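You operate a simulated robot arm through the tools that you are given. There is no shell and no other tool. Be economical: measure what you need, move in short steps, check, and stop when the job is done.

The job below is to be done with a simulated two-armed robot. You get a single attempt, and the scene is never put back.

Task
Brush the lint lap off the brake roller's shaft, then check that it turns.
Fine: stand brake lever on while you brush; brush back on its own spot in the tray; brake off, then the roller a quarter turn, mark level. The line is locked off; leave it so. Set down upright: stand brush. What is to be rubbed or washed off counts as gone when no trace of it is left.
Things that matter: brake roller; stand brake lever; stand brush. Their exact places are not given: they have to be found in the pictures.

It is judged by the outcome, as a careful person would: the job done as asked, and still so three seconds after it is handed in. It fails if anything else is knocked over, pushed out of place, dropped, spilled or broken.

Robot
Two 7-joint arms with fingered hands on one trunk, on a base that drives. Base frame: it is fixed to the floor where the robot stands at the start and does not move with it; the origin is under the middle of the robot, x ahead of it, y to its left, z up. Lengths are in m, angles in degrees, forces in N, time in s.
The left shoulder is at the start at [0.08, 0.241, 1.442], the right one opposite. With the tool pointing down near the work surface each hand reaches from about 0.1 to 0.92 m from the robot's upright axis, wherever it stands, measured 20 degrees to its own side. Places, roughly: brake roller [2.4, -0.1, 0.8]; stand brake lever [0.5, 0, 0.9]. Payload 4.9 kg a hand.
The tool frame of a hand sits at the grasp point between the pads (the TCP): z along the fingers, y along the line on which they close. The tips reach 0.032 m beyond it. The gripper opens to 0.2 m. The gripper's body begins 0.089 m behind the TCP. The gripper is a hand of 4 fingers: y runs from the thumb to the fingers, the wrist lies at [0, 0, -0.267] in the tool frame, and closing takes about 1.5 s.
Orientation is told as [roll, pitch, yaw] about the base's x, y, z axes, in that order, counted from this pose: with the fingers straight down and closing along the base's y, the tool's x points along the base's -x, its y along +y and its z along -z.

Tools
- The arms move only by the tool servo_tool. It takes "left_plan", "right_plan" or both (then of equal length, played together; a hand with none holds still); each is a list of rows, each an object of numbers (a shift or turn left out is 0, a gripper value left out holds the last): "tx", "ty", "tz": the shift along the base's x, y, z in m; "ax", "ay", "az": the turn, a rotation vector about the base's x, y, z in degrees. In form: [{"tx": .., "ty": .., "tz": .., "ax": .., "ay": .., "az": ..}, ...]. A call has 1 to 10 rows; each row shifts and turns the commanded pose from where the row before left it. "left_claw" and "right_claw" are, for a hand that has rows, the finger opening in m, from 0 to 0.2, set as the call begins (left out, the last holds). A row lasts 0.2 s, in which the tool goes at most 0.05 m and 8.6 degrees; a call with a longer step from one row to the next is refused whole, and so is a gripper value outside its range. Where a pose cannot be reached the arm comes as near as it can. A force on the tool above 40 N (or 10 N above the force at the start of the call, whichever is more), or a blocked arm, ends the call early, and 0.2 s more pass. The fingers move at their own pace (about 0.072 m/s each) and stop on an object; they squeeze with about 29 N. The grip force told is the motor's: it shows also when the fingers shut on nothing. Time passes only in rows, and 0.2 s behind the last, so rows that do not move let the fingers close. It gives the time, the measured TCP pose, the force on the tool (base axes), the opening and the grip force at its end, in the units of the frame above (readings bear some noise), with the torque about the TCP (base axes, N m) and any sound that the robot's microphone picked up, and new pictures: "show" is both (left out), scene, wrist or none (wrist: the cameras of the hands that moved).
- Cameras (640 x 400 px; columns grow to the right, rows downward): "scene" is now at [0.1026, 0.0041, 1.5915]; the picture's right is [0.04, -1.00, 0.00], its down [-0.79, -0.03, -0.61] and it looks along [0.61, 0.02, -0.79] (base axes); focal length 278 px, centre (320, 200). "left" rides on the left gripper at [-0.069, -0.069, -0.116] in its tool frame; the picture's right is [0.71, -0.71, 0.00], its down [0.54, 0.54, -0.64] and it looks along [0.45, 0.45, 0.77] (tool axes); focal length 226 px, centre (320, 200). "right" rides on the right gripper at [0.069, -0.069, -0.116] in its tool frame; the picture's right is [0.71, 0.71, 0.00], its down [-0.54, 0.54, -0.64] and it looks along [-0.45, 0.45, 0.77] (tool axes); focal length 226 px, centre (320, 200).
- move_column(by): slides the trunk up (or, below 0, down) by that many m; the arms and the scene camera ride with it, the base frame stays. It gives what a move gives, with no picture.
- roll_base(legs): drives the robot by 1 to 6 legs, each [ahead, left, turn to the left] in m, m and degrees, along the robot's own axes; the way and the turn of a leg run together, so that a leg with both is an arc; at most 1.5 m and 180 degrees a leg. The arms and the cameras ride along, it lands a little off, and it stops where it bumps. It gives what a move gives, and a new picture of the scene camera.
- preshape(shape, hand): the hand has 4 fingers and takes this shape, open, in about a second: jaw (thumb against the fingers, like two jaws); tri (thumb and two fingers); tip (a fingertip pinch); poke (one finger out to press); point (the index stretched); flat (the hand flat); cup (the hand cupped); fist (a fist). The gripper value then closes the fingers along that shape, each until it touches; the sizes above hold for jaw. It gives what a move gives, with no picture.
- head_to(pan, tilt): turns the head with the scene camera to pan (to the left, within 86 degrees either way) and tilt (down, from -29 to 69), counted from straight ahead of the robot. It gives what a move gives, and a new picture of the scene camera.
- point_at(camera, pixels): for up to 12 pixels [column, row] of the newest picture of that camera ("zoom" is the newest enlarged one), the place [x, y, z] in the base frame of the surface seen there, good to about 0.002 m. No time passes.
- enlarge(camera, box): a new picture of the part [left, top, right, bottom] of that camera's present view, enlarged. No time passes.
- close_job(): hands the job in; it is judged then, once.

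Work in short steps. Measure before you move; look again where a grasp or a placing could have gone wrong, and mend it. You have 80 turns and 260 pictures in all, those below and enlarged ones among them. Open the grippers and draw the arms clear of the work before you hand the job in, unless the task says otherwise; then end with one line.

The tools are called after ">>>" by a JSON object that holds its "op" and its "data". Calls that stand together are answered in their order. servo_tool: Moves the arms, as the interface text tells. Its arguments: {"type":"object","properties":{"left_plan":{"type":"array","items":{"type":"object","properties":{"tx":{"type":"number"},"ty":{"type":"number"},"tz":{"type":"number"},"ax":{"type":"number"},"ay":{"type":"number"},"az":{"type":"number"}}}},"left_claw":{"type":"number"},"right_plan":{"type":"array","items":{"type":"object","properties":{"tx":{"type":"number"},"ty":{"type":"number"},"tz":{"type":"number"},"ax":{"type":"number"},"ay":{"type":"number"},"az":{"type":"number"}}}},"right_claw":{"type":"number"},"show":{"type":"string","enum":["both","scene","wrist","none"]}},"required":[]} The other tools are called the same way: move_column (by) slides the trunk up or down; preshape (shape, hand) gives the hand a shape; roll_base (legs) drives the base; head_to (pan, tilt) turns the head that bears the scene camera; point_at (camera, pixels) gives the place of the surface under pixels of a picture; enlarge (camera, box) takes an enlarged picture of a part of a camera's view; close_job () hands the job in.

At the start:

```text
time: 0.0
left_position: [0.6747, 0.2983, 1.1253]
left_tool_rot: [0.0, 0.0, -0.1]
left_contact_force: [-0.2, 0.4, 0.3]
left_moment: [-0.01, 0.01, -0.01]
left_finger_gap: 0.1999
left_grip_force: 0.0
left_shape: jaw
right_position: [0.5583, -0.3521, 1.1743]
right_tool_rot: [0.0, 0.0, 0.0]
right_contact_force: [-0.9, 0.4, 0.3]
right_moment: [-0.04, -0.01, 0.03]
right_finger_gap: 0.1999
right_grip_force: 0.0
right_shape: jaw
trunk travel left (down, up): [-0.35, 0.49]
robot x, y, heading: [-0.0032, -0.0018, 0.3]
head pan, tilt: [2.1, 52.3]
```

scene: 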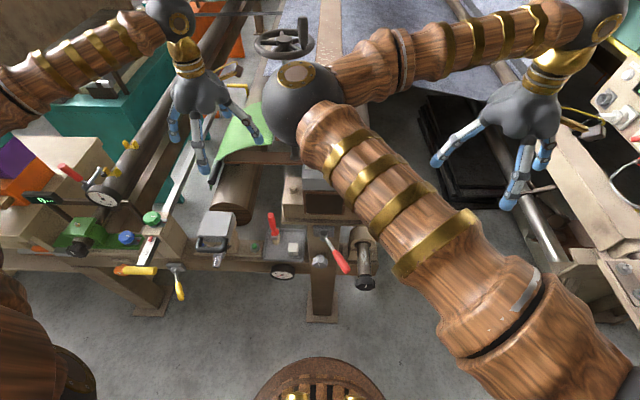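
right: 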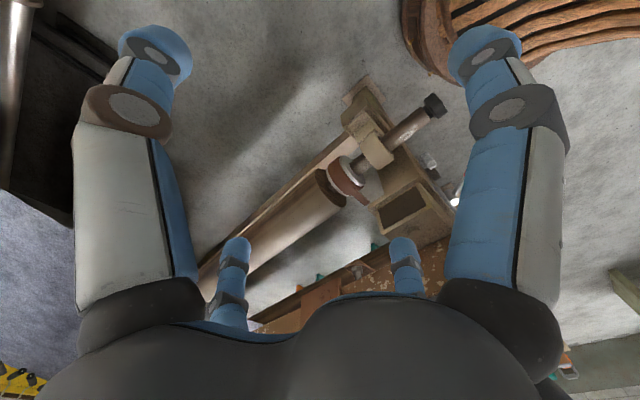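
left: 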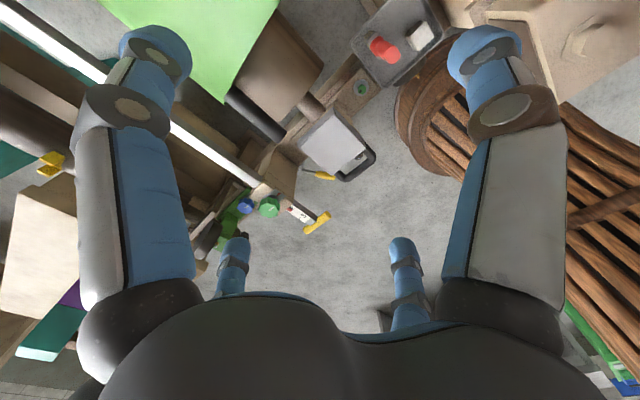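

The scene shows a bench with several levers near (270,240). I enlarge it to make out the parts.

>>> {"op": "enlarge", "data": {"camera": "scene", "box": [170, 130, 410, 300]}}

>>> {"op": "enlarge", "data": {"camera": "scene", "box": [0, 100, 240, 300]}}

>>> {"op": "enlarge", "data": {"camera": "right", "box": [180, 60, 480, 340]}}

```text
2.35 times, centred on (290, 215) of scene
```

zoom: 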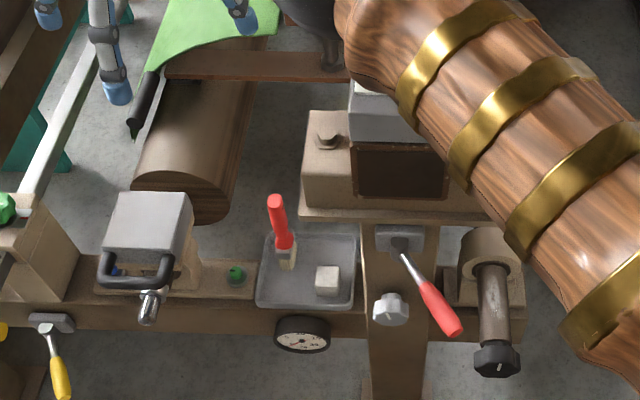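

```text
2.00 times, centred on (120, 200) of scene
```

zoom: 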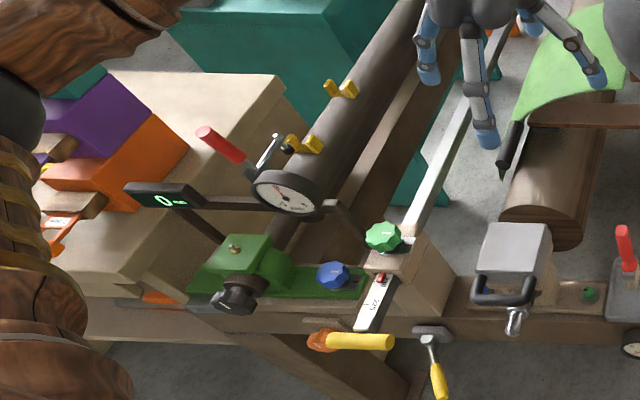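

```text
1.43 times, centred on (330, 200) of right
```

zoom: 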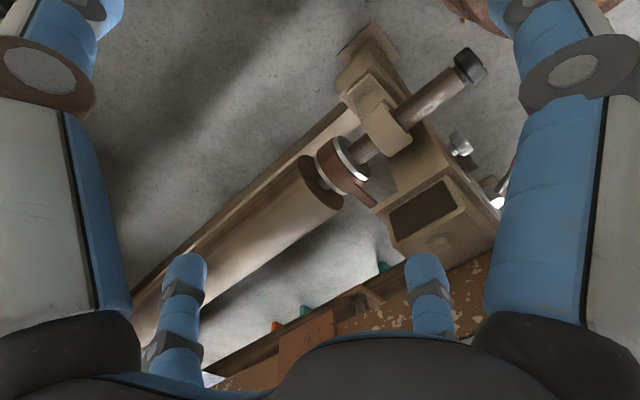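

The red lever at zoom (430,290), the brush (280,230) in the tray, and the shaft with black knob (495,330) are visible. I measure those and swing the right arm aside for a clearer view.

>>> {"op": "point_at", "data": {"camera": "scene", "pixels": [[272, 218], [275, 238], [293, 250], [268, 250], [327, 240], [345, 265], [317, 260], [360, 250], [365, 283], [355, 232]]}}

>>> {"op": "servo_tool", "data": {"right_plan": [{"tx": -0.02, "ty": -0.04, "tz": 0.02}, {"tx": -0.02, "ty": -0.04, "tz": 0.02}, {"tx": -0.02, "ty": -0.04, "tz": 0.02}, {"tx": -0.02, "ty": -0.04, "tz": 0.02}, {"tx": -0.02, "ty": -0.04, "tz": 0.02}, {"tx": -0.02, "ty": -0.04}, {"tx": -0.02, "ty": -0.04}]}}

```text
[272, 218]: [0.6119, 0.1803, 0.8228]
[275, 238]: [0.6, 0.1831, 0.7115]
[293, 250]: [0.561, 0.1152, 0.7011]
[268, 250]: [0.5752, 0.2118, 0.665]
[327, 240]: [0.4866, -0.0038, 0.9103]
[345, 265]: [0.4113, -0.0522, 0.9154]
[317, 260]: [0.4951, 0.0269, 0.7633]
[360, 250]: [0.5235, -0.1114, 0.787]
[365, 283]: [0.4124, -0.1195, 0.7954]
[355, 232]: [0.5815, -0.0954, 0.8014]
```

```text
time: 1.6
left_position: [0.6744, 0.2948, 1.1262]
left_tool_rot: [0.1, 0.1, 0.0]
left_contact_force: [-0.7, -0.2, -0.1]
left_moment: [0.05, -0.02, -0.02]
left_finger_gap: 0.1997
left_grip_force: 0.1
left_shape: jaw
right_position: [0.419, -0.6347, 1.2718]
right_tool_rot: [0.1, 0.0, -0.1]
right_contact_force: [0.2, -1.1, 0.2]
right_moment: [0.04, 0.0, -0.04]
right_finger_gap: 0.1999
right_grip_force: 0.1
right_shape: jaw
trunk travel left (down, up): [-0.35, 0.49]
robot x, y, heading: [-0.0031, -0.001, 0.2]
head pan, tilt: [2.1, 52.3]
```

scene: 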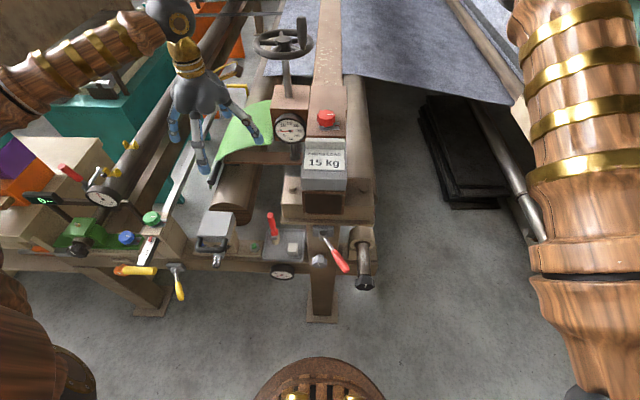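
right: 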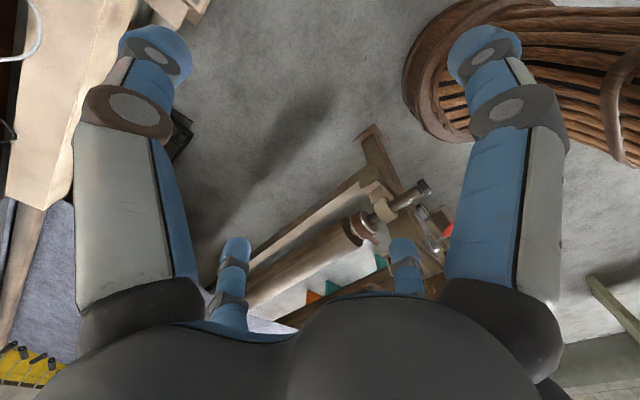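

The view is clear now; I zoom in on the stand, and on the right-hand camera's view of the roller shaft.

>>> {"op": "enlarge", "data": {"camera": "scene", "box": [260, 130, 400, 300]}}

>>> {"op": "enlarge", "data": {"camera": "right", "box": [320, 160, 460, 270]}}

>>> {"op": "enlarge", "data": {"camera": "scene", "box": [300, 215, 390, 295]}}

```text
2.35 times, centred on (330, 215) of scene
```

zoom: 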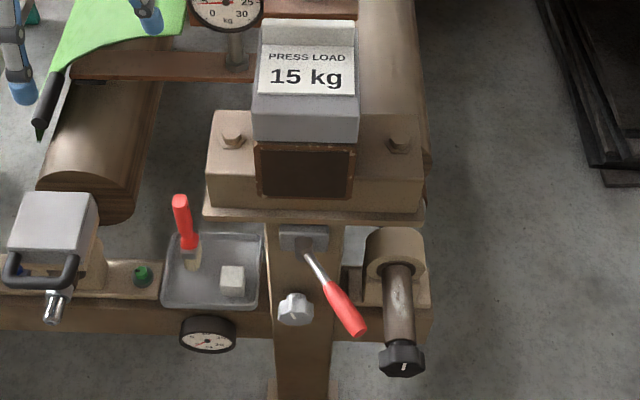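

```text
3.64 times, centred on (390, 215) of right
```

zoom: 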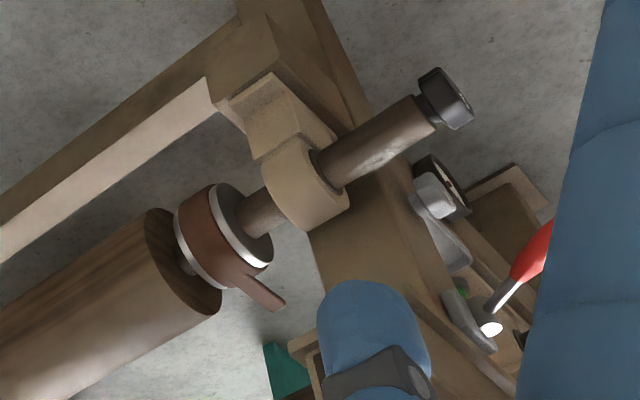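

```text
5.00 times, centred on (345, 255) of scene
```

zoom: 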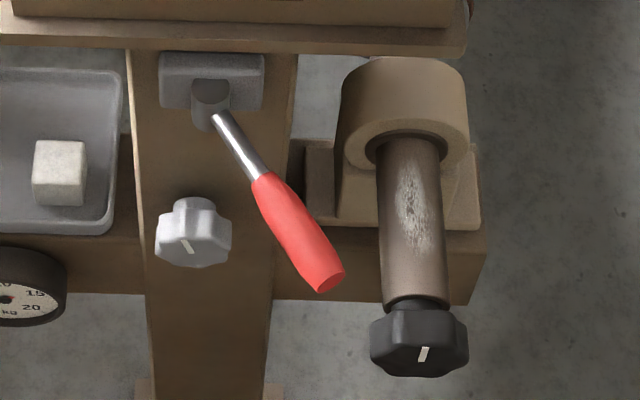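

The whitish lint patch is on the shaft top between bearing and knob at zoom (410,210). I zoom in more on the lever pivot and knob to learn their geometry.

>>> {"op": "enlarge", "data": {"camera": "scene", "box": [310, 220, 354, 248]}}

>>> {"op": "enlarge", "data": {"camera": "scene", "box": [258, 205, 310, 255]}}

>>> {"op": "point_at", "data": {"camera": "scene", "pixels": [[324, 231], [336, 231], [326, 235], [330, 239], [335, 244], [340, 252], [346, 265], [348, 271], [356, 245], [357, 263], [361, 275], [358, 287]]}}

>>> {"op": "point_at", "data": {"camera": "scene", "pixels": [[362, 243], [364, 246], [365, 255], [366, 266], [368, 286], [354, 283], [370, 283], [360, 243], [362, 278], [369, 230], [316, 262], [311, 225]]}}

```text
14.29 times, centred on (332, 234) of scene
```

zoom: 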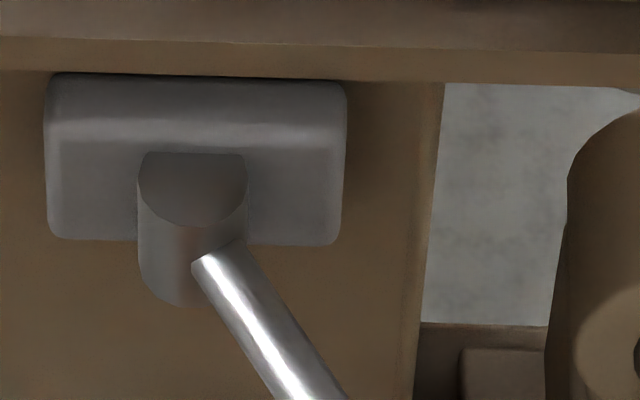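

```text
8.00 times, centred on (284, 230) of scene
```

zoom: 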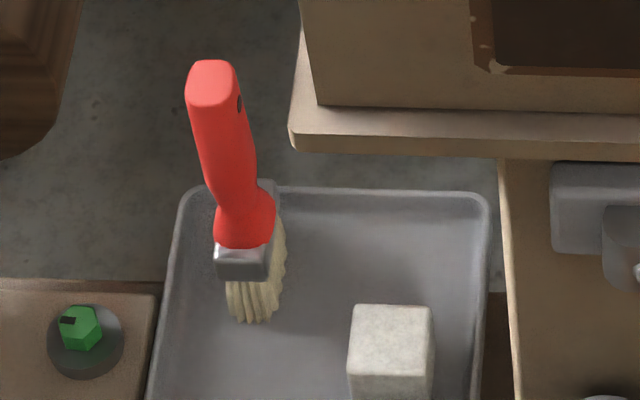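

```text
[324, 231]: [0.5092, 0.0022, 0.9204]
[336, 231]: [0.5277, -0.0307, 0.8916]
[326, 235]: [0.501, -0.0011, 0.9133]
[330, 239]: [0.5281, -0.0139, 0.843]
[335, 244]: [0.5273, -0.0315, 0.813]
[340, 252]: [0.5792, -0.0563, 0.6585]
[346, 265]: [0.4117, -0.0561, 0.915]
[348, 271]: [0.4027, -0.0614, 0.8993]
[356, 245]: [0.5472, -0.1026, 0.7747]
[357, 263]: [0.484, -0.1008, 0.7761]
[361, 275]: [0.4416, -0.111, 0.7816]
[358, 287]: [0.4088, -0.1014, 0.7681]
```

```text
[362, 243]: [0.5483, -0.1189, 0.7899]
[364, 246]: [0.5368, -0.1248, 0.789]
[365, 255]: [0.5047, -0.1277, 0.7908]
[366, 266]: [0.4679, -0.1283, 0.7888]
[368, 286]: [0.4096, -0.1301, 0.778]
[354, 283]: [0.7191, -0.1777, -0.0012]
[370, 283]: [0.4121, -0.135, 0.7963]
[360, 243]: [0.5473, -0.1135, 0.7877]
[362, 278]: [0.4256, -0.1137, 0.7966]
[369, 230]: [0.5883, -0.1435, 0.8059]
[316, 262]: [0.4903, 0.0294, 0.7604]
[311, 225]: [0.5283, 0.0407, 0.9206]
```

The lever is a horizontal bar on a vertical pivot around (0.50,0.0,0.915), pointing toward me and right. I back off 0.45 m to look at the stand front for on/off signs.

>>> {"op": "roll_base", "data": {"legs": [[-0.45, 0, 0]]}}

>>> {"op": "move_column", "data": {"by": -0.3}}

>>> {"op": "head_to", "data": {"pan": 0, "tilt": 28}}

>>> {"op": "enlarge", "data": {"camera": "scene", "box": [250, 130, 430, 260]}}

```text
time: 4.3
left_position: [0.2265, 0.2973, 1.125]
left_tool_rot: [0.0, 0.1, -0.1]
left_contact_force: [1.1, 0.3, -0.1]
left_moment: [-0.01, -0.02, -0.01]
left_finger_gap: 0.1999
left_grip_force: 0.1
left_shape: jaw
right_position: [-0.032, -0.6319, 1.2716]
right_tool_rot: [0.1, 0.0, -0.1]
right_contact_force: [0.6, 0.1, -0.1]
right_moment: [0.01, 0.01, 0.02]
right_finger_gap: 0.1996
right_grip_force: 0.0
right_shape: jaw
trunk travel left (down, up): [-0.35, 0.49]
robot x, y, heading: [-0.4518, -0.0026, -0.0]
head pan, tilt: [2.1, 52.3]
```

scene: 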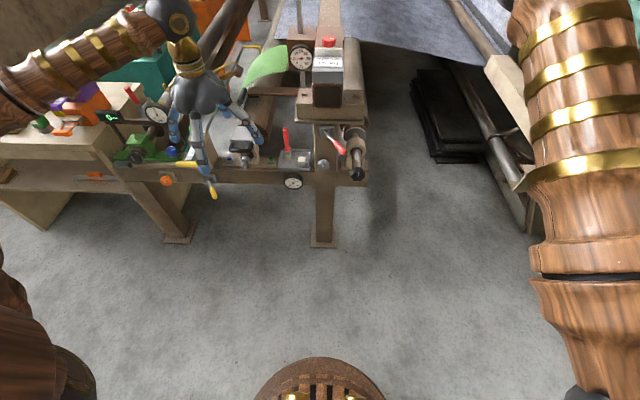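

```text
time: 7.3
left_position: [0.2253, 0.2969, 0.8261]
left_tool_rot: [0.0, 0.0, -0.1]
left_contact_force: [0.5, -0.3, 0.2]
left_moment: [-0.01, 0.06, 0.05]
left_finger_gap: 0.2
left_grip_force: 0.0
left_shape: jaw
right_position: [-0.0336, -0.6315, 0.9733]
right_tool_rot: [0.0, 0.1, -0.1]
right_contact_force: [-0.1, 0.2, 0.1]
right_moment: [0.0, -0.02, -0.03]
right_finger_gap: 0.2
right_grip_force: 0.2
right_shape: jaw
trunk travel left (down, up): [-0.05, 0.79]
robot x, y, heading: [-0.45, -0.0, 0.0]
head pan, tilt: [2.1, 52.3]
```

```text
time: 8.2
left_position: [0.2242, 0.297, 0.826]
left_tool_rot: [-0.1, -0.1, -0.1]
left_contact_force: [-0.4, 0.2, 0.0]
left_moment: [-0.01, 0.0, 0.01]
left_finger_gap: 0.2002
left_grip_force: 0.2
left_shape: jaw
right_position: [-0.034, -0.6319, 0.9721]
right_tool_rot: [-0.1, 0.1, -0.2]
right_contact_force: [0.0, -0.9, 0.1]
right_moment: [0.01, 0.0, 0.0]
right_finger_gap: 0.1998
right_grip_force: 0.1
right_shape: jaw
trunk travel left (down, up): [-0.05, 0.79]
robot x, y, heading: [-0.452, 0.0024, -0.2]
head pan, tilt: [0.0, 28.0]
```

scene: 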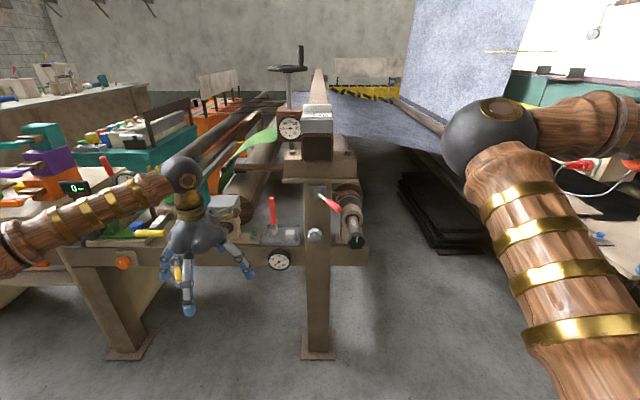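

```text
3.08 times, centred on (340, 195) of scene
```

zoom: 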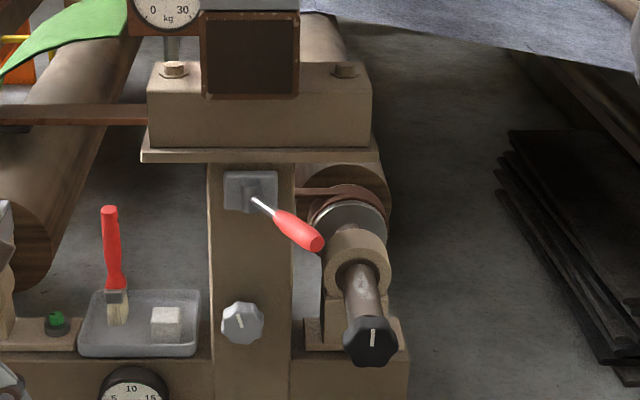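

I zoom into the lever, brake band and knob.

>>> {"op": "enlarge", "data": {"camera": "scene", "box": [305, 172, 375, 222]}}

>>> {"op": "point_at", "data": {"camera": "scene", "pixels": [[310, 185], [322, 195], [325, 198], [329, 203], [335, 209], [318, 186], [324, 187], [355, 240], [331, 204]]}}

>>> {"op": "enlarge", "data": {"camera": "scene", "box": [335, 200, 375, 255]}}

>>> {"op": "enlarge", "data": {"camera": "left", "box": [200, 0, 450, 250]}}

```text
8.00 times, centred on (340, 197) of scene
```

zoom: 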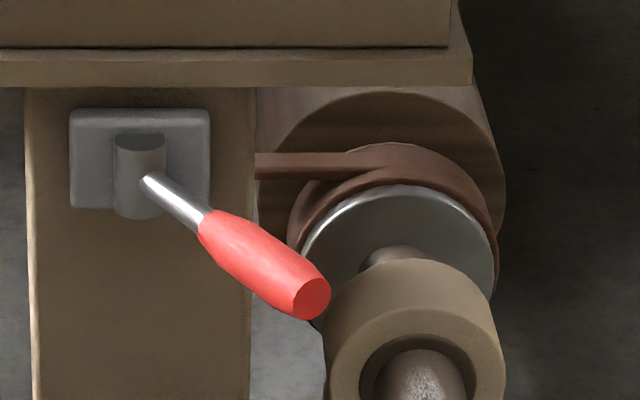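

```text
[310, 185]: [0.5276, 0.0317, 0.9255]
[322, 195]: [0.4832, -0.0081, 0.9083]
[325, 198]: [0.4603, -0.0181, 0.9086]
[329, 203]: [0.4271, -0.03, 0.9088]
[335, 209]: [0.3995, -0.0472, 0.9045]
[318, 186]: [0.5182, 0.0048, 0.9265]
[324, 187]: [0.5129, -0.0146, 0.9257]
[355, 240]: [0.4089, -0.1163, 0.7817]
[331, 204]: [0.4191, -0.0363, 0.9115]
```

```text
7.27 times, centred on (355, 228) of scene
```

zoom: 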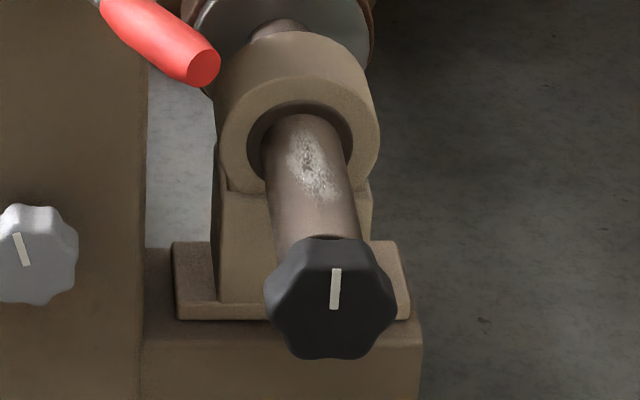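

```text
1.60 times, centred on (325, 125) of left
```

zoom: 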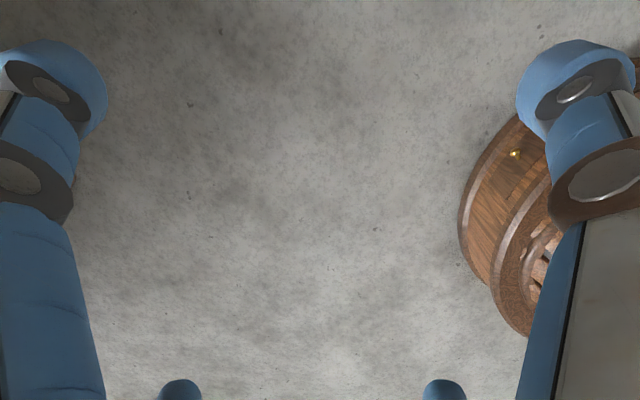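

Lever pivots about a vertical pin at (0.50,0), its grip toward (0.40,-0.05,0.905); the shaft/knob axis is near y=-0.115, z=0.775. No on/off label is visible, so I bring the right hand pointing forward to try the knob gently and learn the brake state.

>>> {"op": "servo_tool", "data": {"right_plan": [{"tx": 0.02, "ty": 0.03, "tz": -0.01, "ay": -8.5}, {"tx": 0.02, "ty": 0.03, "tz": -0.01, "ay": -8.5}, {"tx": 0.02, "ty": 0.03, "tz": -0.01, "ay": -8.5}, {"tx": 0.02, "ty": 0.03, "tz": -0.01, "ay": -8.5}, {"tx": 0.02, "ty": 0.03, "tz": -0.01, "ay": -8.5}, {"tx": 0.02, "ty": 0.03, "tz": -0.01, "ay": -8.5}, {"tx": 0.02, "ty": 0.03, "tz": -0.01, "ay": -8.5}, {"tx": 0.02, "ty": 0.03, "tz": -0.01, "ay": -8.5}, {"tx": 0.02, "ty": 0.03, "tz": -0.01, "ay": -8.5}, {"tx": 0.02, "ty": 0.03, "tz": -0.01, "ay": -8.5}], "right_claw": 0.1}}

>>> {"op": "point_at", "data": {"camera": "scene", "pixels": [[350, 241], [361, 241], [355, 248], [355, 236], [345, 215], [350, 225], [365, 215]]}}

```text
time: 10.4
left_position: [0.2261, 0.2942, 0.8245]
left_tool_rot: [0.0, 0.1, -0.2]
left_contact_force: [1.1, 1.3, -1.6]
left_moment: [-0.06, 0.1, 0.03]
left_finger_gap: 0.1996
left_grip_force: 0.1
left_shape: jaw
right_position: [0.1836, -0.3817, 0.8621]
right_tool_rot: [-0.5, -84.7, 1.8]
right_contact_force: [-1.4, -6.7, 0.2]
right_moment: [0.06, 0.03, 0.52]
right_finger_gap: 0.1002
right_grip_force: 0.1
right_shape: jaw
right hand out of reach, approached as far as the arm can: row 7, 8, 10
trunk travel left (down, up): [-0.05, 0.79]
robot x, y, heading: [-0.4513, -0.0008, -0.2]
head pan, tilt: [0.0, 28.0]
```

scene: 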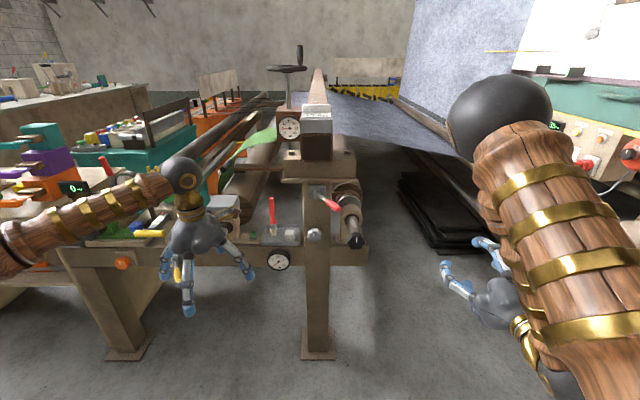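
right: 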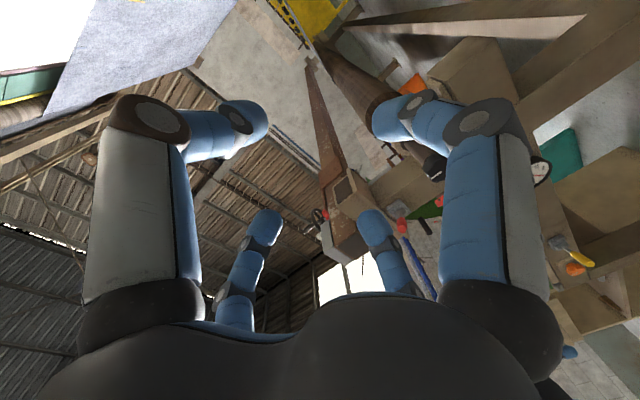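

```text
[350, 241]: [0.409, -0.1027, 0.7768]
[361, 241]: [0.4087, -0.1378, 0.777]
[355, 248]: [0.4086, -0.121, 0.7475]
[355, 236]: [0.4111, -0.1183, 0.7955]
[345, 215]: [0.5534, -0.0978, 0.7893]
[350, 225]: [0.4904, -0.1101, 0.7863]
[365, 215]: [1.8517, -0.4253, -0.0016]
```

Knob centre is about (0.41,-0.119,0.773), radius ~0.025. I line the hand up in front of it.

>>> {"op": "servo_tool", "data": {"right_plan": [{"tx": 0.01, "ty": 0.04, "tz": -0.015, "ay": -2.5}, {"tx": 0.01, "ty": 0.04, "tz": -0.015, "ay": -2.8}, {"tx": 0.01, "ty": 0.04, "tz": -0.015}, {"tx": 0.02, "ty": 0.04, "tz": -0.015}, {"tx": 0.02, "ty": 0.04, "tz": -0.015}, {"tx": 0.02, "ty": 0.015, "tz": -0.014}, {"tx": 0.02}, {}], "right_claw": 0.1}}

```text
time: 12.2
left_position: [0.2239, 0.2973, 0.8263]
left_tool_rot: [0.0, 0.0, -0.1]
left_contact_force: [-0.4, 0.2, -0.2]
left_moment: [0.01, -0.01, -0.01]
left_finger_gap: 0.1999
left_grip_force: 0.1
left_shape: jaw
right_position: [0.2071, -0.41, 0.8845]
right_tool_rot: [115.5, -89.8, -114.8]
right_contact_force: [-0.2, 0.2, -0.9]
right_moment: [0.03, -0.02, 0.01]
right_finger_gap: 0.0999
right_grip_force: 0.0
right_shape: jaw
right hand out of reach, approached as far as the arm can: row 1, 2, 3, 4, 5, 6, 7
trunk travel left (down, up): [-0.05, 0.79]
robot x, y, heading: [-0.4514, -0.0001, -0.2]
head pan, tilt: [0.0, 28.0]
```

scene: 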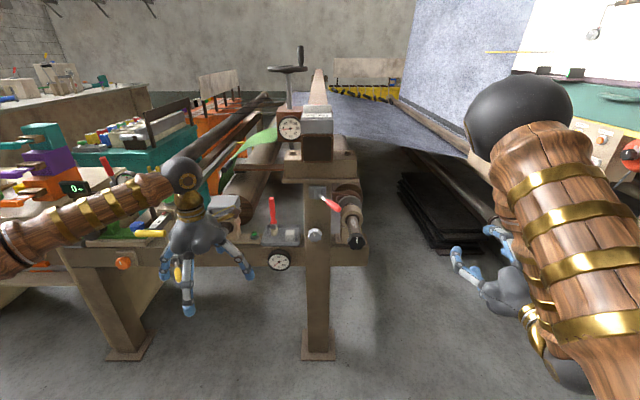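
right: 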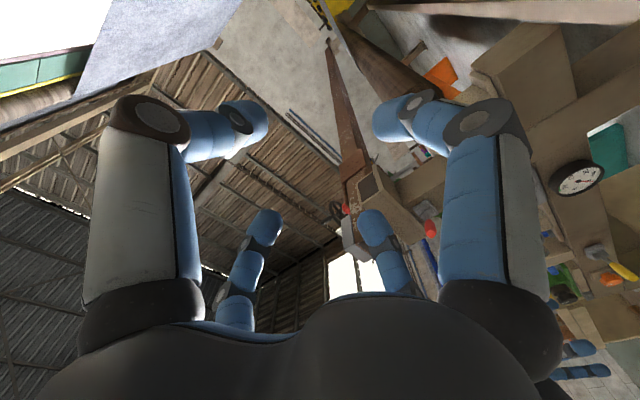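

The right arm is at a joint limit reaching inward like this. I shift the base 0.25 m left and 0.12 m back so the knob lies outward of the right shoulder.

>>> {"op": "roll_base", "data": {"legs": [[-0.12, 0, 0], [0, 0.25, 0]]}}

>>> {"op": "servo_tool", "data": {"right_plan": [{"ty": 0.02, "tz": -0.02}, {"ty": 0.015, "tz": -0.02}, {"tz": -0.02}, {"tx": 0.02, "tz": -0.02}, {}], "show": "scene"}}

```text
time: 14.9
left_position: [0.1076, 0.5451, 0.8254]
left_tool_rot: [0.1, 0.0, -0.3]
left_contact_force: [-0.2, 0.3, 0.0]
left_moment: [-0.03, 0.03, -0.03]
left_finger_gap: 0.1999
left_grip_force: 0.0
left_shape: jaw
right_position: [0.0868, -0.1638, 0.8839]
right_tool_rot: [125.2, -89.8, -124.6]
right_contact_force: [0.1, -0.4, 0.0]
right_moment: [0.0, 0.04, 0.01]
right_finger_gap: 0.1001
right_grip_force: 0.2
right_shape: jaw
trunk travel left (down, up): [-0.05, 0.79]
robot x, y, heading: [-0.5698, 0.2496, -0.6]
head pan, tilt: [0.0, 28.0]
```

scene: 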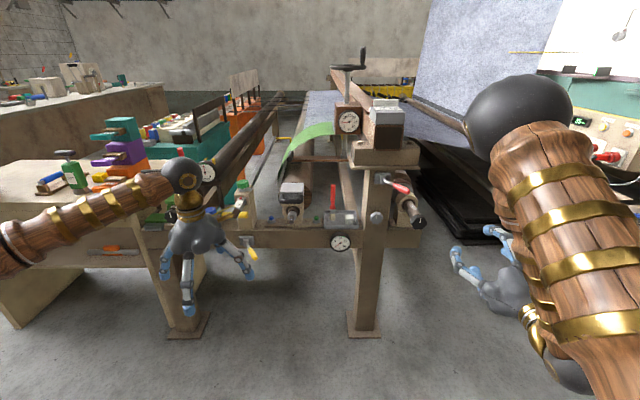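

```text
time: 16.1
left_position: [0.1067, 0.5433, 0.8249]
left_tool_rot: [0.0, 0.0, -0.4]
left_contact_force: [0.4, -0.7, -0.1]
left_moment: [-0.02, -0.04, 0.03]
left_finger_gap: 0.2
left_grip_force: 0.0
left_shape: jaw
right_position: [0.0883, -0.1836, 0.8466]
right_tool_rot: [23.3, -89.7, -22.3]
right_contact_force: [-0.4, 0.5, -0.9]
right_moment: [0.0, -0.01, 0.02]
right_finger_gap: 0.1003
right_grip_force: 0.0
right_shape: jaw
right hand out of reach, approached as far as the arm can: row 1, 2, 3, 4
trunk travel left (down, up): [-0.05, 0.79]
robot x, y, heading: [-0.5699, 0.2519, -0.3]
head pan, tilt: [0.0, 28.0]
```

scene: 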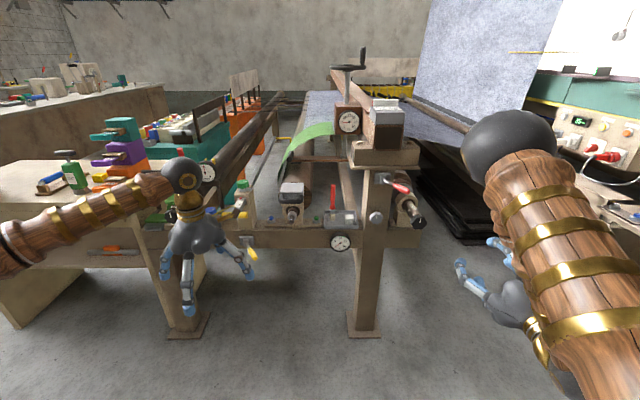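

Still limited at full horizontal. I reduce the pitch to about -60° and extend forward.

>>> {"op": "servo_tool", "data": {"right_plan": [{"ay": 8, "tz": 0.01}, {"ay": 8, "tz": 0.01}, {"ay": 8, "tz": 0.01}, {"ay": 8, "tx": 0.04}, {"tx": 0.04}, {"tx": 0.04}, {"tx": 0.04}, {}], "show": "scene"}}

```text
time: 17.9
left_position: [0.1067, 0.5441, 0.8261]
left_tool_rot: [0.0, 0.1, -0.4]
left_contact_force: [0.0, -0.6, 0.0]
left_moment: [0.04, -0.02, 0.03]
left_finger_gap: 0.1997
left_grip_force: 0.1
left_shape: jaw
right_position: [0.2488, -0.1837, 0.8757]
right_tool_rot: [0.6, -58.2, -0.2]
right_contact_force: [-0.9, 0.5, -0.2]
right_moment: [-0.01, 0.0, 0.02]
right_finger_gap: 0.1002
right_grip_force: 0.0
right_shape: jaw
trunk travel left (down, up): [-0.05, 0.79]
robot x, y, heading: [-0.5716, 0.2503, -0.5]
head pan, tilt: [0.0, 28.0]
```

scene: 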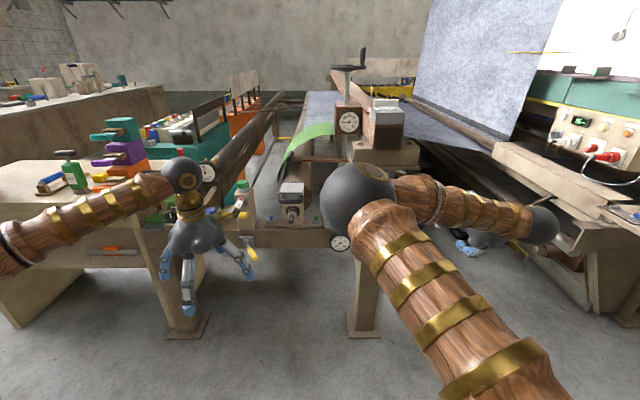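

The hand moves freely at pitch -58°, though the elbow flipped inward. I check the elbow position and go to a standoff before the knob.

>>> {"op": "point_at", "data": {"camera": "scene", "pixels": [[360, 195], [345, 175], [420, 185], [505, 215]]}}

>>> {"op": "servo_tool", "data": {"right_plan": [{"tx": 0.02, "ty": 0.02, "tz": -0.01}, {"tx": 0.02, "ty": 0.02, "tz": -0.015}, {"tx": 0.02, "ty": 0.02, "tz": -0.015}, {"tx": 0.02, "ty": 0.005, "tz": -0.015}, {}], "right_claw": 0.09}}

```text
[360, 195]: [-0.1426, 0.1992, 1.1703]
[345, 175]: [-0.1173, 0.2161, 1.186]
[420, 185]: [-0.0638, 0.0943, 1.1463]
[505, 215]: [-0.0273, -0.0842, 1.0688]
```

```text
time: 19.1
left_position: [0.1069, 0.5435, 0.8261]
left_tool_rot: [0.1, -0.1, -0.5]
left_contact_force: [-0.6, -0.1, 0.3]
left_moment: [0.03, -0.02, 0.0]
left_finger_gap: 0.2
left_grip_force: 0.0
left_shape: jaw
right_position: [0.3281, -0.1178, 0.8211]
right_tool_rot: [0.6, -58.1, -0.2]
right_contact_force: [0.8, -0.8, -0.4]
right_moment: [0.02, 0.01, -0.03]
right_finger_gap: 0.0905
right_grip_force: 0.0
right_shape: jaw
trunk travel left (down, up): [-0.05, 0.79]
robot x, y, heading: [-0.5669, 0.2489, -0.6]
head pan, tilt: [0.0, 28.0]
```

scene: 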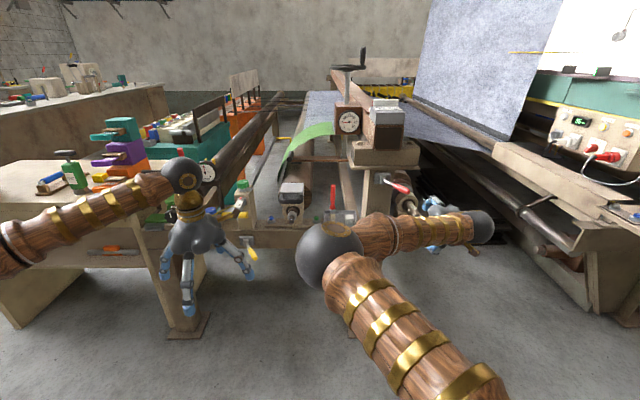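
right: 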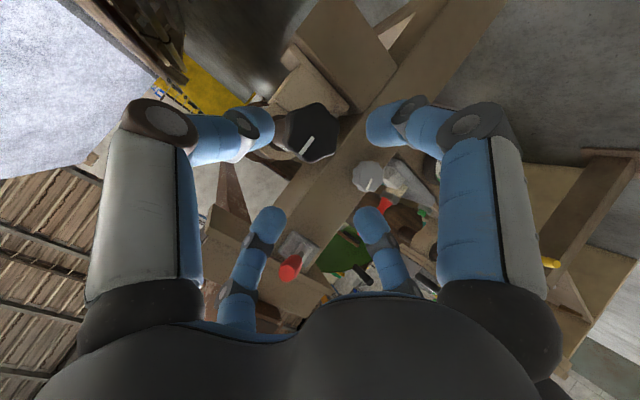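

The knob with its mark is visible at (310,135) between the fingers. I measure the fingertips' positions relative to the knob.

>>> {"op": "point_at", "data": {"camera": "right", "pixels": [[260, 125], [268, 220], [385, 120], [370, 220], [312, 138], [307, 145], [313, 137], [190, 135], [475, 130]]}}

>>> {"op": "enlarge", "data": {"camera": "right", "box": [230, 70, 430, 250]}}

```text
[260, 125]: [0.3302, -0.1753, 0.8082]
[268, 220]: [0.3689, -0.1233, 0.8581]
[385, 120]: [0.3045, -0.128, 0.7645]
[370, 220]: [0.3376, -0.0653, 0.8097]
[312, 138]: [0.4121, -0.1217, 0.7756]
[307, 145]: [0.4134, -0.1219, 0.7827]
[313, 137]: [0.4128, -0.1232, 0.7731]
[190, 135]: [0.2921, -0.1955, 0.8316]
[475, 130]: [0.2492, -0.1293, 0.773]
```

```text
2.22 times, centred on (330, 160) of right
```

zoom: 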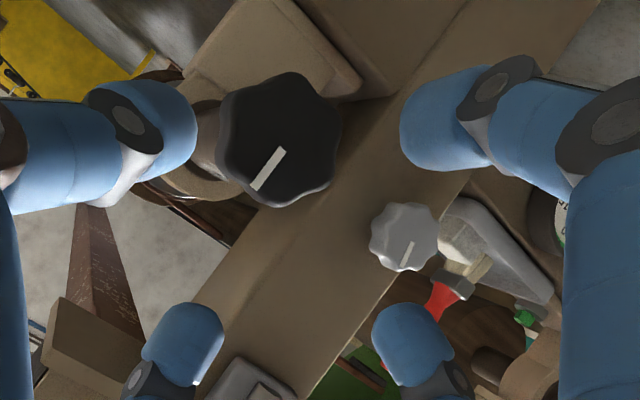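

The four fingers surround the tool axis (tips at left, top, bottom, right), so they will enclose the knob. I advance along the tool axis onto the knob, still open.

>>> {"op": "servo_tool", "data": {"right_plan": [{"tx": 0.02, "tz": -0.0125}, {"tx": 0.02, "tz": -0.0125}, {"tx": 0.02, "ty": -0.001, "tz": -0.012}, {"tx": 0.014, "ty": -0.002, "tz": -0.008}, {}], "right_claw": 0.1}}

```text
time: 20.3
left_position: [0.1086, 0.5445, 0.8264]
left_tool_rot: [0.0, 0.1, -0.3]
left_contact_force: [-0.2, -1.4, 0.1]
left_moment: [0.02, 0.03, 0.02]
left_finger_gap: 0.1998
left_grip_force: 0.0
left_shape: jaw
right_position: [0.4009, -0.121, 0.7765]
right_tool_rot: [0.7, -58.2, -0.3]
right_contact_force: [0.0, -0.2, -0.4]
right_moment: [0.0, 0.01, 0.0]
right_finger_gap: 0.0996
right_grip_force: 0.0
right_shape: jaw
trunk travel left (down, up): [-0.05, 0.79]
robot x, y, heading: [-0.5685, 0.2533, -0.5]
head pan, tilt: [0.0, 28.0]
```

scene: 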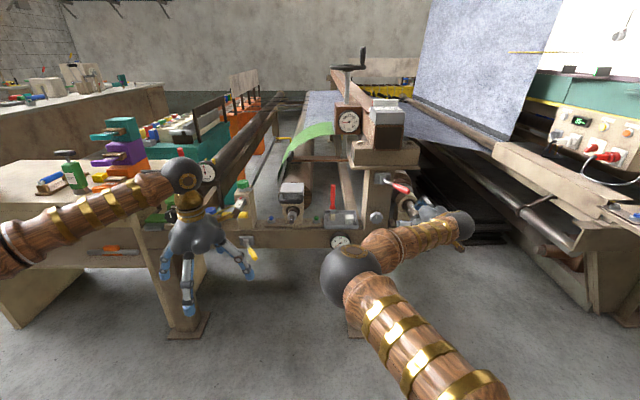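
right: 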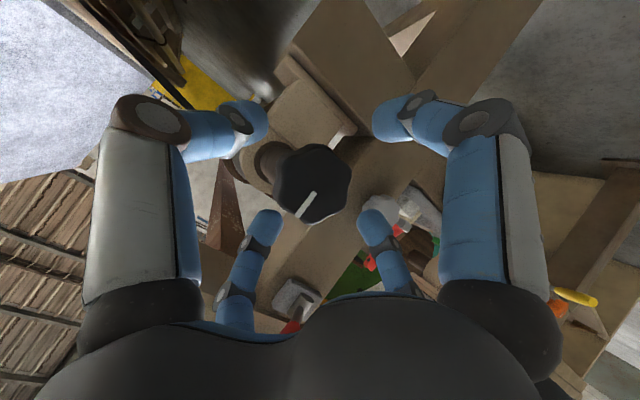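

Knob is centred at (312,185) amid the fingers. I close on it without moving.

>>> {"op": "servo_tool", "data": {"right_plan": [{}, {}, {}, {}, {}, {}], "right_claw": 0.03, "show": "wrist"}}

```text
time: 21.7
left_position: [0.1087, 0.5429, 0.8246]
left_tool_rot: [0.0, 0.0, -0.4]
left_contact_force: [0.7, -0.2, -0.5]
left_moment: [-0.01, -0.01, -0.01]
left_finger_gap: 0.1999
left_grip_force: 0.1
left_shape: jaw
right_position: [0.401, -0.1209, 0.7761]
right_tool_rot: [0.6, -58.0, -0.2]
right_contact_force: [6.0, 0.5, 3.4]
right_moment: [-0.08, 0.62, 0.06]
right_finger_gap: 0.0534
right_grip_force: 29.0
right_shape: jaw
trunk travel left (down, up): [-0.05, 0.79]
robot x, y, heading: [-0.5675, 0.2514, -0.5]
head pan, tilt: [0.0, 28.0]
```

right: 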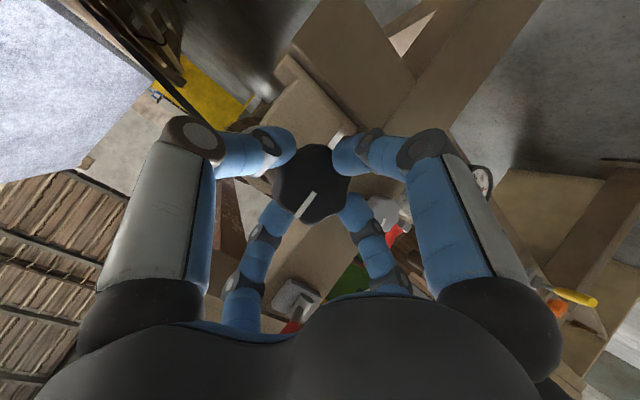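

Gripped (opening 0.053, 29 N). I apply a gentle roll of 4° about the shaft axis and watch the moment.

>>> {"op": "servo_tool", "data": {"right_plan": [{"ax": 2}, {"ax": 2}, {}], "show": "wrist"}}

>>> {"op": "enlarge", "data": {"camera": "right", "box": [260, 120, 380, 240]}}

```text
time: 22.5
left_position: [0.1078, 0.5437, 0.8255]
left_tool_rot: [0.0, 0.0, -0.4]
left_contact_force: [-0.2, -0.2, 0.0]
left_moment: [-0.02, 0.01, 0.01]
left_finger_gap: 0.1999
left_grip_force: 0.0
left_shape: jaw
right_position: [0.4016, -0.1232, 0.7766]
right_tool_rot: [8.2, -57.9, -6.7]
right_contact_force: [8.1, -4.1, 5.1]
right_moment: [-0.56, 0.63, -0.1]
right_finger_gap: 0.0535
right_grip_force: 28.6
right_shape: jaw
trunk travel left (down, up): [-0.05, 0.79]
robot x, y, heading: [-0.5679, 0.2465, -0.5]
head pan, tilt: [0.0, 28.0]
```

right: 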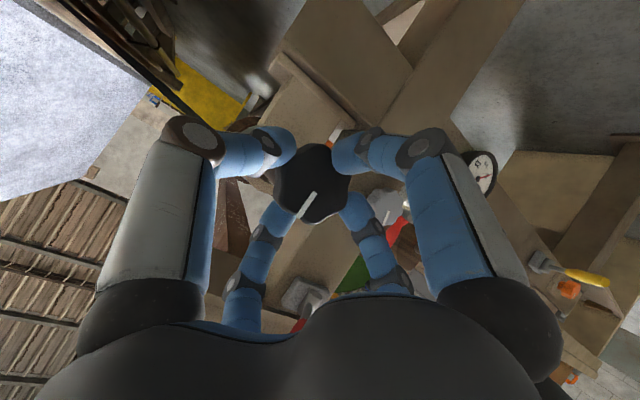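

```text
3.33 times, centred on (320, 180) of right
```

zoom: 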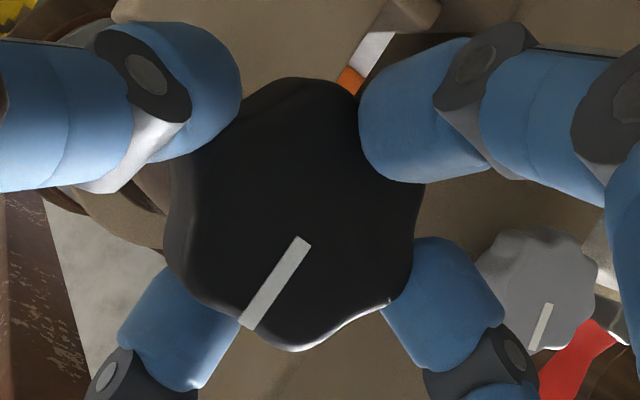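

The knob mark seems to have followed by 4°, with -0.5 N m. I add 6° more to see whether the torque climbs or stays.

>>> {"op": "servo_tool", "data": {"right_plan": [{"ax": 2}, {"ax": 2}, {"ax": 2}, {}], "show": "wrist"}}

>>> {"op": "enlarge", "data": {"camera": "right", "box": [260, 120, 380, 240]}}

```text
time: 23.5
left_position: [0.1083, 0.5436, 0.8262]
left_tool_rot: [0.0, 0.1, -0.5]
left_contact_force: [-0.6, -0.4, 0.2]
left_moment: [0.0, -0.01, -0.01]
left_finger_gap: 0.1999
left_grip_force: 0.0
left_shape: jaw
right_position: [0.4019, -0.1233, 0.7763]
right_tool_rot: [19.0, -56.7, -15.9]
right_contact_force: [10.5, -7.5, 7.2]
right_moment: [-0.57, 0.59, -0.08]
right_finger_gap: 0.0533
right_grip_force: 29.1
right_shape: jaw
trunk travel left (down, up): [-0.05, 0.79]
robot x, y, heading: [-0.5698, 0.2509, -0.4]
head pan, tilt: [0.0, 28.0]
```

right: 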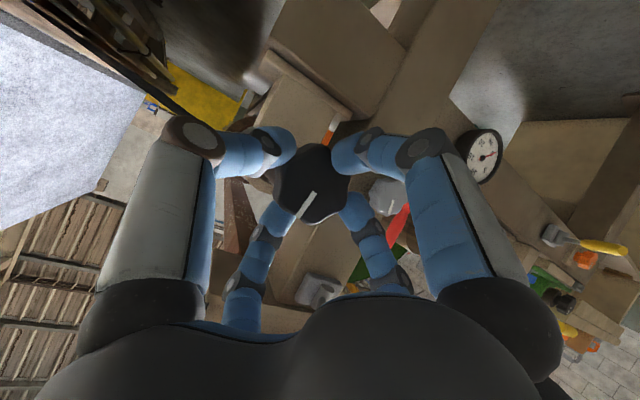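

```text
3.33 times, centred on (320, 180) of right
```

zoom: 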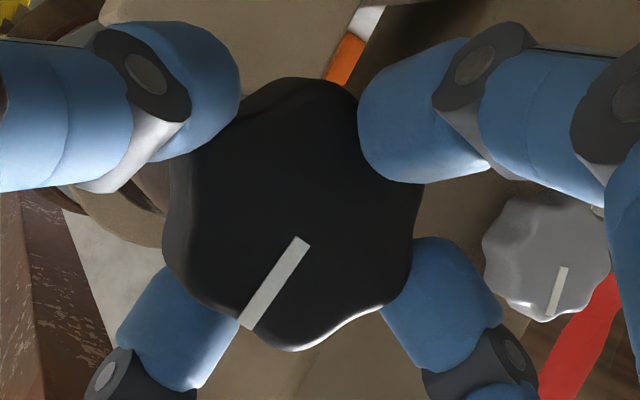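

The roller turns at a steady ~0.55 N m, so the brake appears to be off in the present lever position. I turn it back 10°, open and retreat along the tool axis.

>>> {"op": "servo_tool", "data": {"right_plan": [{"ax": -2.5}, {"ax": -2.5}, {"ax": -2.5}, {"ax": -2.5}, {}], "show": "none"}}

>>> {"op": "servo_tool", "data": {"right_plan": [{}, {}, {}, {"tx": -0.02, "tz": 0.012}, {"tx": -0.03, "tz": 0.018}, {"tx": -0.04, "tz": 0.02}, {"tx": -0.04, "tz": 0.02}, {"tx": -0.04}, {}], "right_claw": 0.1}}

```text
time: 24.7
left_position: [0.1079, 0.5439, 0.8259]
left_tool_rot: [0.1, 0.0, -0.4]
left_contact_force: [0.0, 0.1, -0.3]
left_moment: [0.04, 0.01, -0.03]
left_finger_gap: 0.1997
left_grip_force: 0.0
left_shape: jaw
right_position: [0.4012, -0.1206, 0.7762]
right_tool_rot: [0.6, -58.0, -0.1]
right_contact_force: [-9.0, 3.5, -4.9]
right_moment: [0.6, 0.97, 0.14]
right_finger_gap: 0.0534
right_grip_force: 29.0
right_shape: jaw
trunk travel left (down, up): [-0.05, 0.79]
robot x, y, heading: [-0.5681, 0.2495, -0.5]
head pan, tilt: [0.0, 28.0]
```

```text
time: 26.7
left_position: [0.1064, 0.5431, 0.826]
left_tool_rot: [0.0, 0.0, -0.4]
left_contact_force: [0.2, 0.7, -1.0]
left_moment: [0.01, 0.0, 0.02]
left_finger_gap: 0.1999
left_grip_force: 0.0
left_shape: jaw
right_position: [0.2307, -0.1214, 0.8462]
right_tool_rot: [0.7, -58.0, -0.2]
right_contact_force: [-0.3, -0.1, -1.3]
right_moment: [-0.02, -0.02, 0.01]
right_finger_gap: 0.0996
right_grip_force: 0.0
right_shape: jaw
trunk travel left (down, up): [-0.05, 0.79]
robot x, y, heading: [-0.5678, 0.2548, -0.5]
head pan, tilt: [0.0, 28.0]
```

scene: 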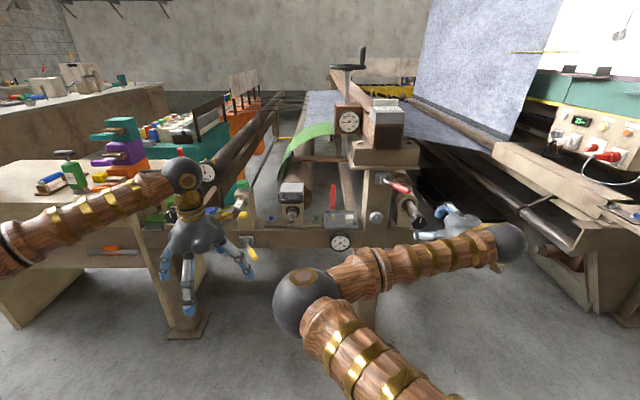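
right: 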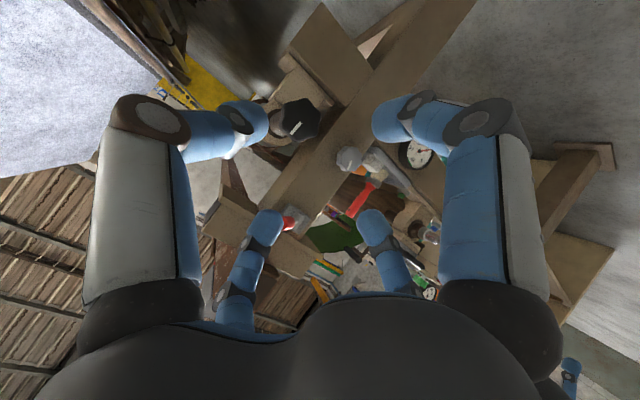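

Next, close the right hand and place its fingers on the right side (-y) of the red lever at (0.42,-0.13,0.905), to push it to +y.

>>> {"op": "servo_tool", "data": {"right_plan": [{"tz": 0.03, "ty": -0.01}, {"tz": 0.03}, {}, {"tx": 0.04}, {"tx": 0.04}, {"tx": 0.04}, {"tx": 0.04}, {"tx": 0.03}, {}], "right_claw": 0.0}}

>>> {"op": "enlarge", "data": {"camera": "scene", "box": [340, 150, 480, 250]}}

```text
time: 28.7
left_position: [0.107, 0.544, 0.8258]
left_tool_rot: [0.0, 0.1, -0.4]
left_contact_force: [-0.1, -0.4, -0.4]
left_moment: [0.02, -0.02, -0.01]
left_finger_gap: 0.1999
left_grip_force: 0.2
left_shape: jaw
right_position: [0.4218, -0.1311, 0.9064]
right_tool_rot: [0.8, -58.2, -0.2]
right_contact_force: [-0.8, 0.3, -0.5]
right_moment: [0.0, 0.0, -0.02]
right_finger_gap: 0.0001
right_grip_force: 28.6
right_shape: jaw
trunk travel left (down, up): [-0.05, 0.79]
robot x, y, heading: [-0.5697, 0.254, -0.5]
head pan, tilt: [0.0, 28.0]
```

scene: 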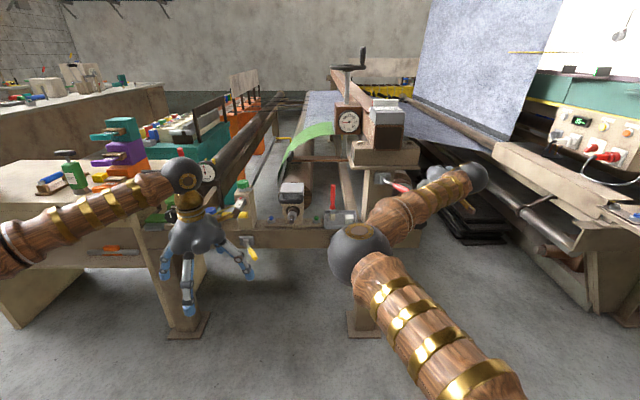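
right: 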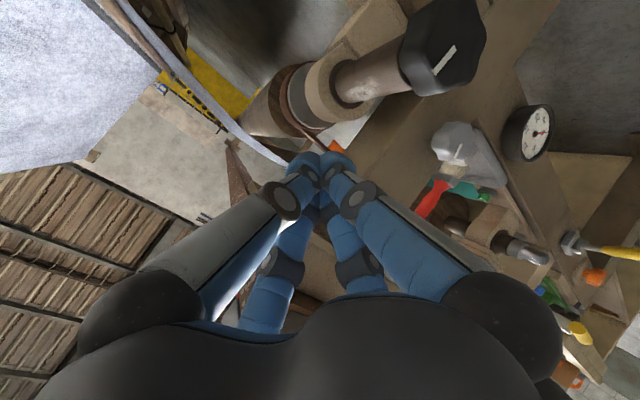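

```text
4.00 times, centred on (410, 200) of scene
```

zoom: 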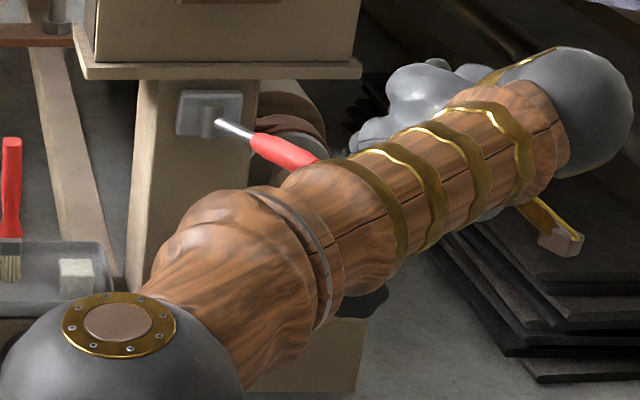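

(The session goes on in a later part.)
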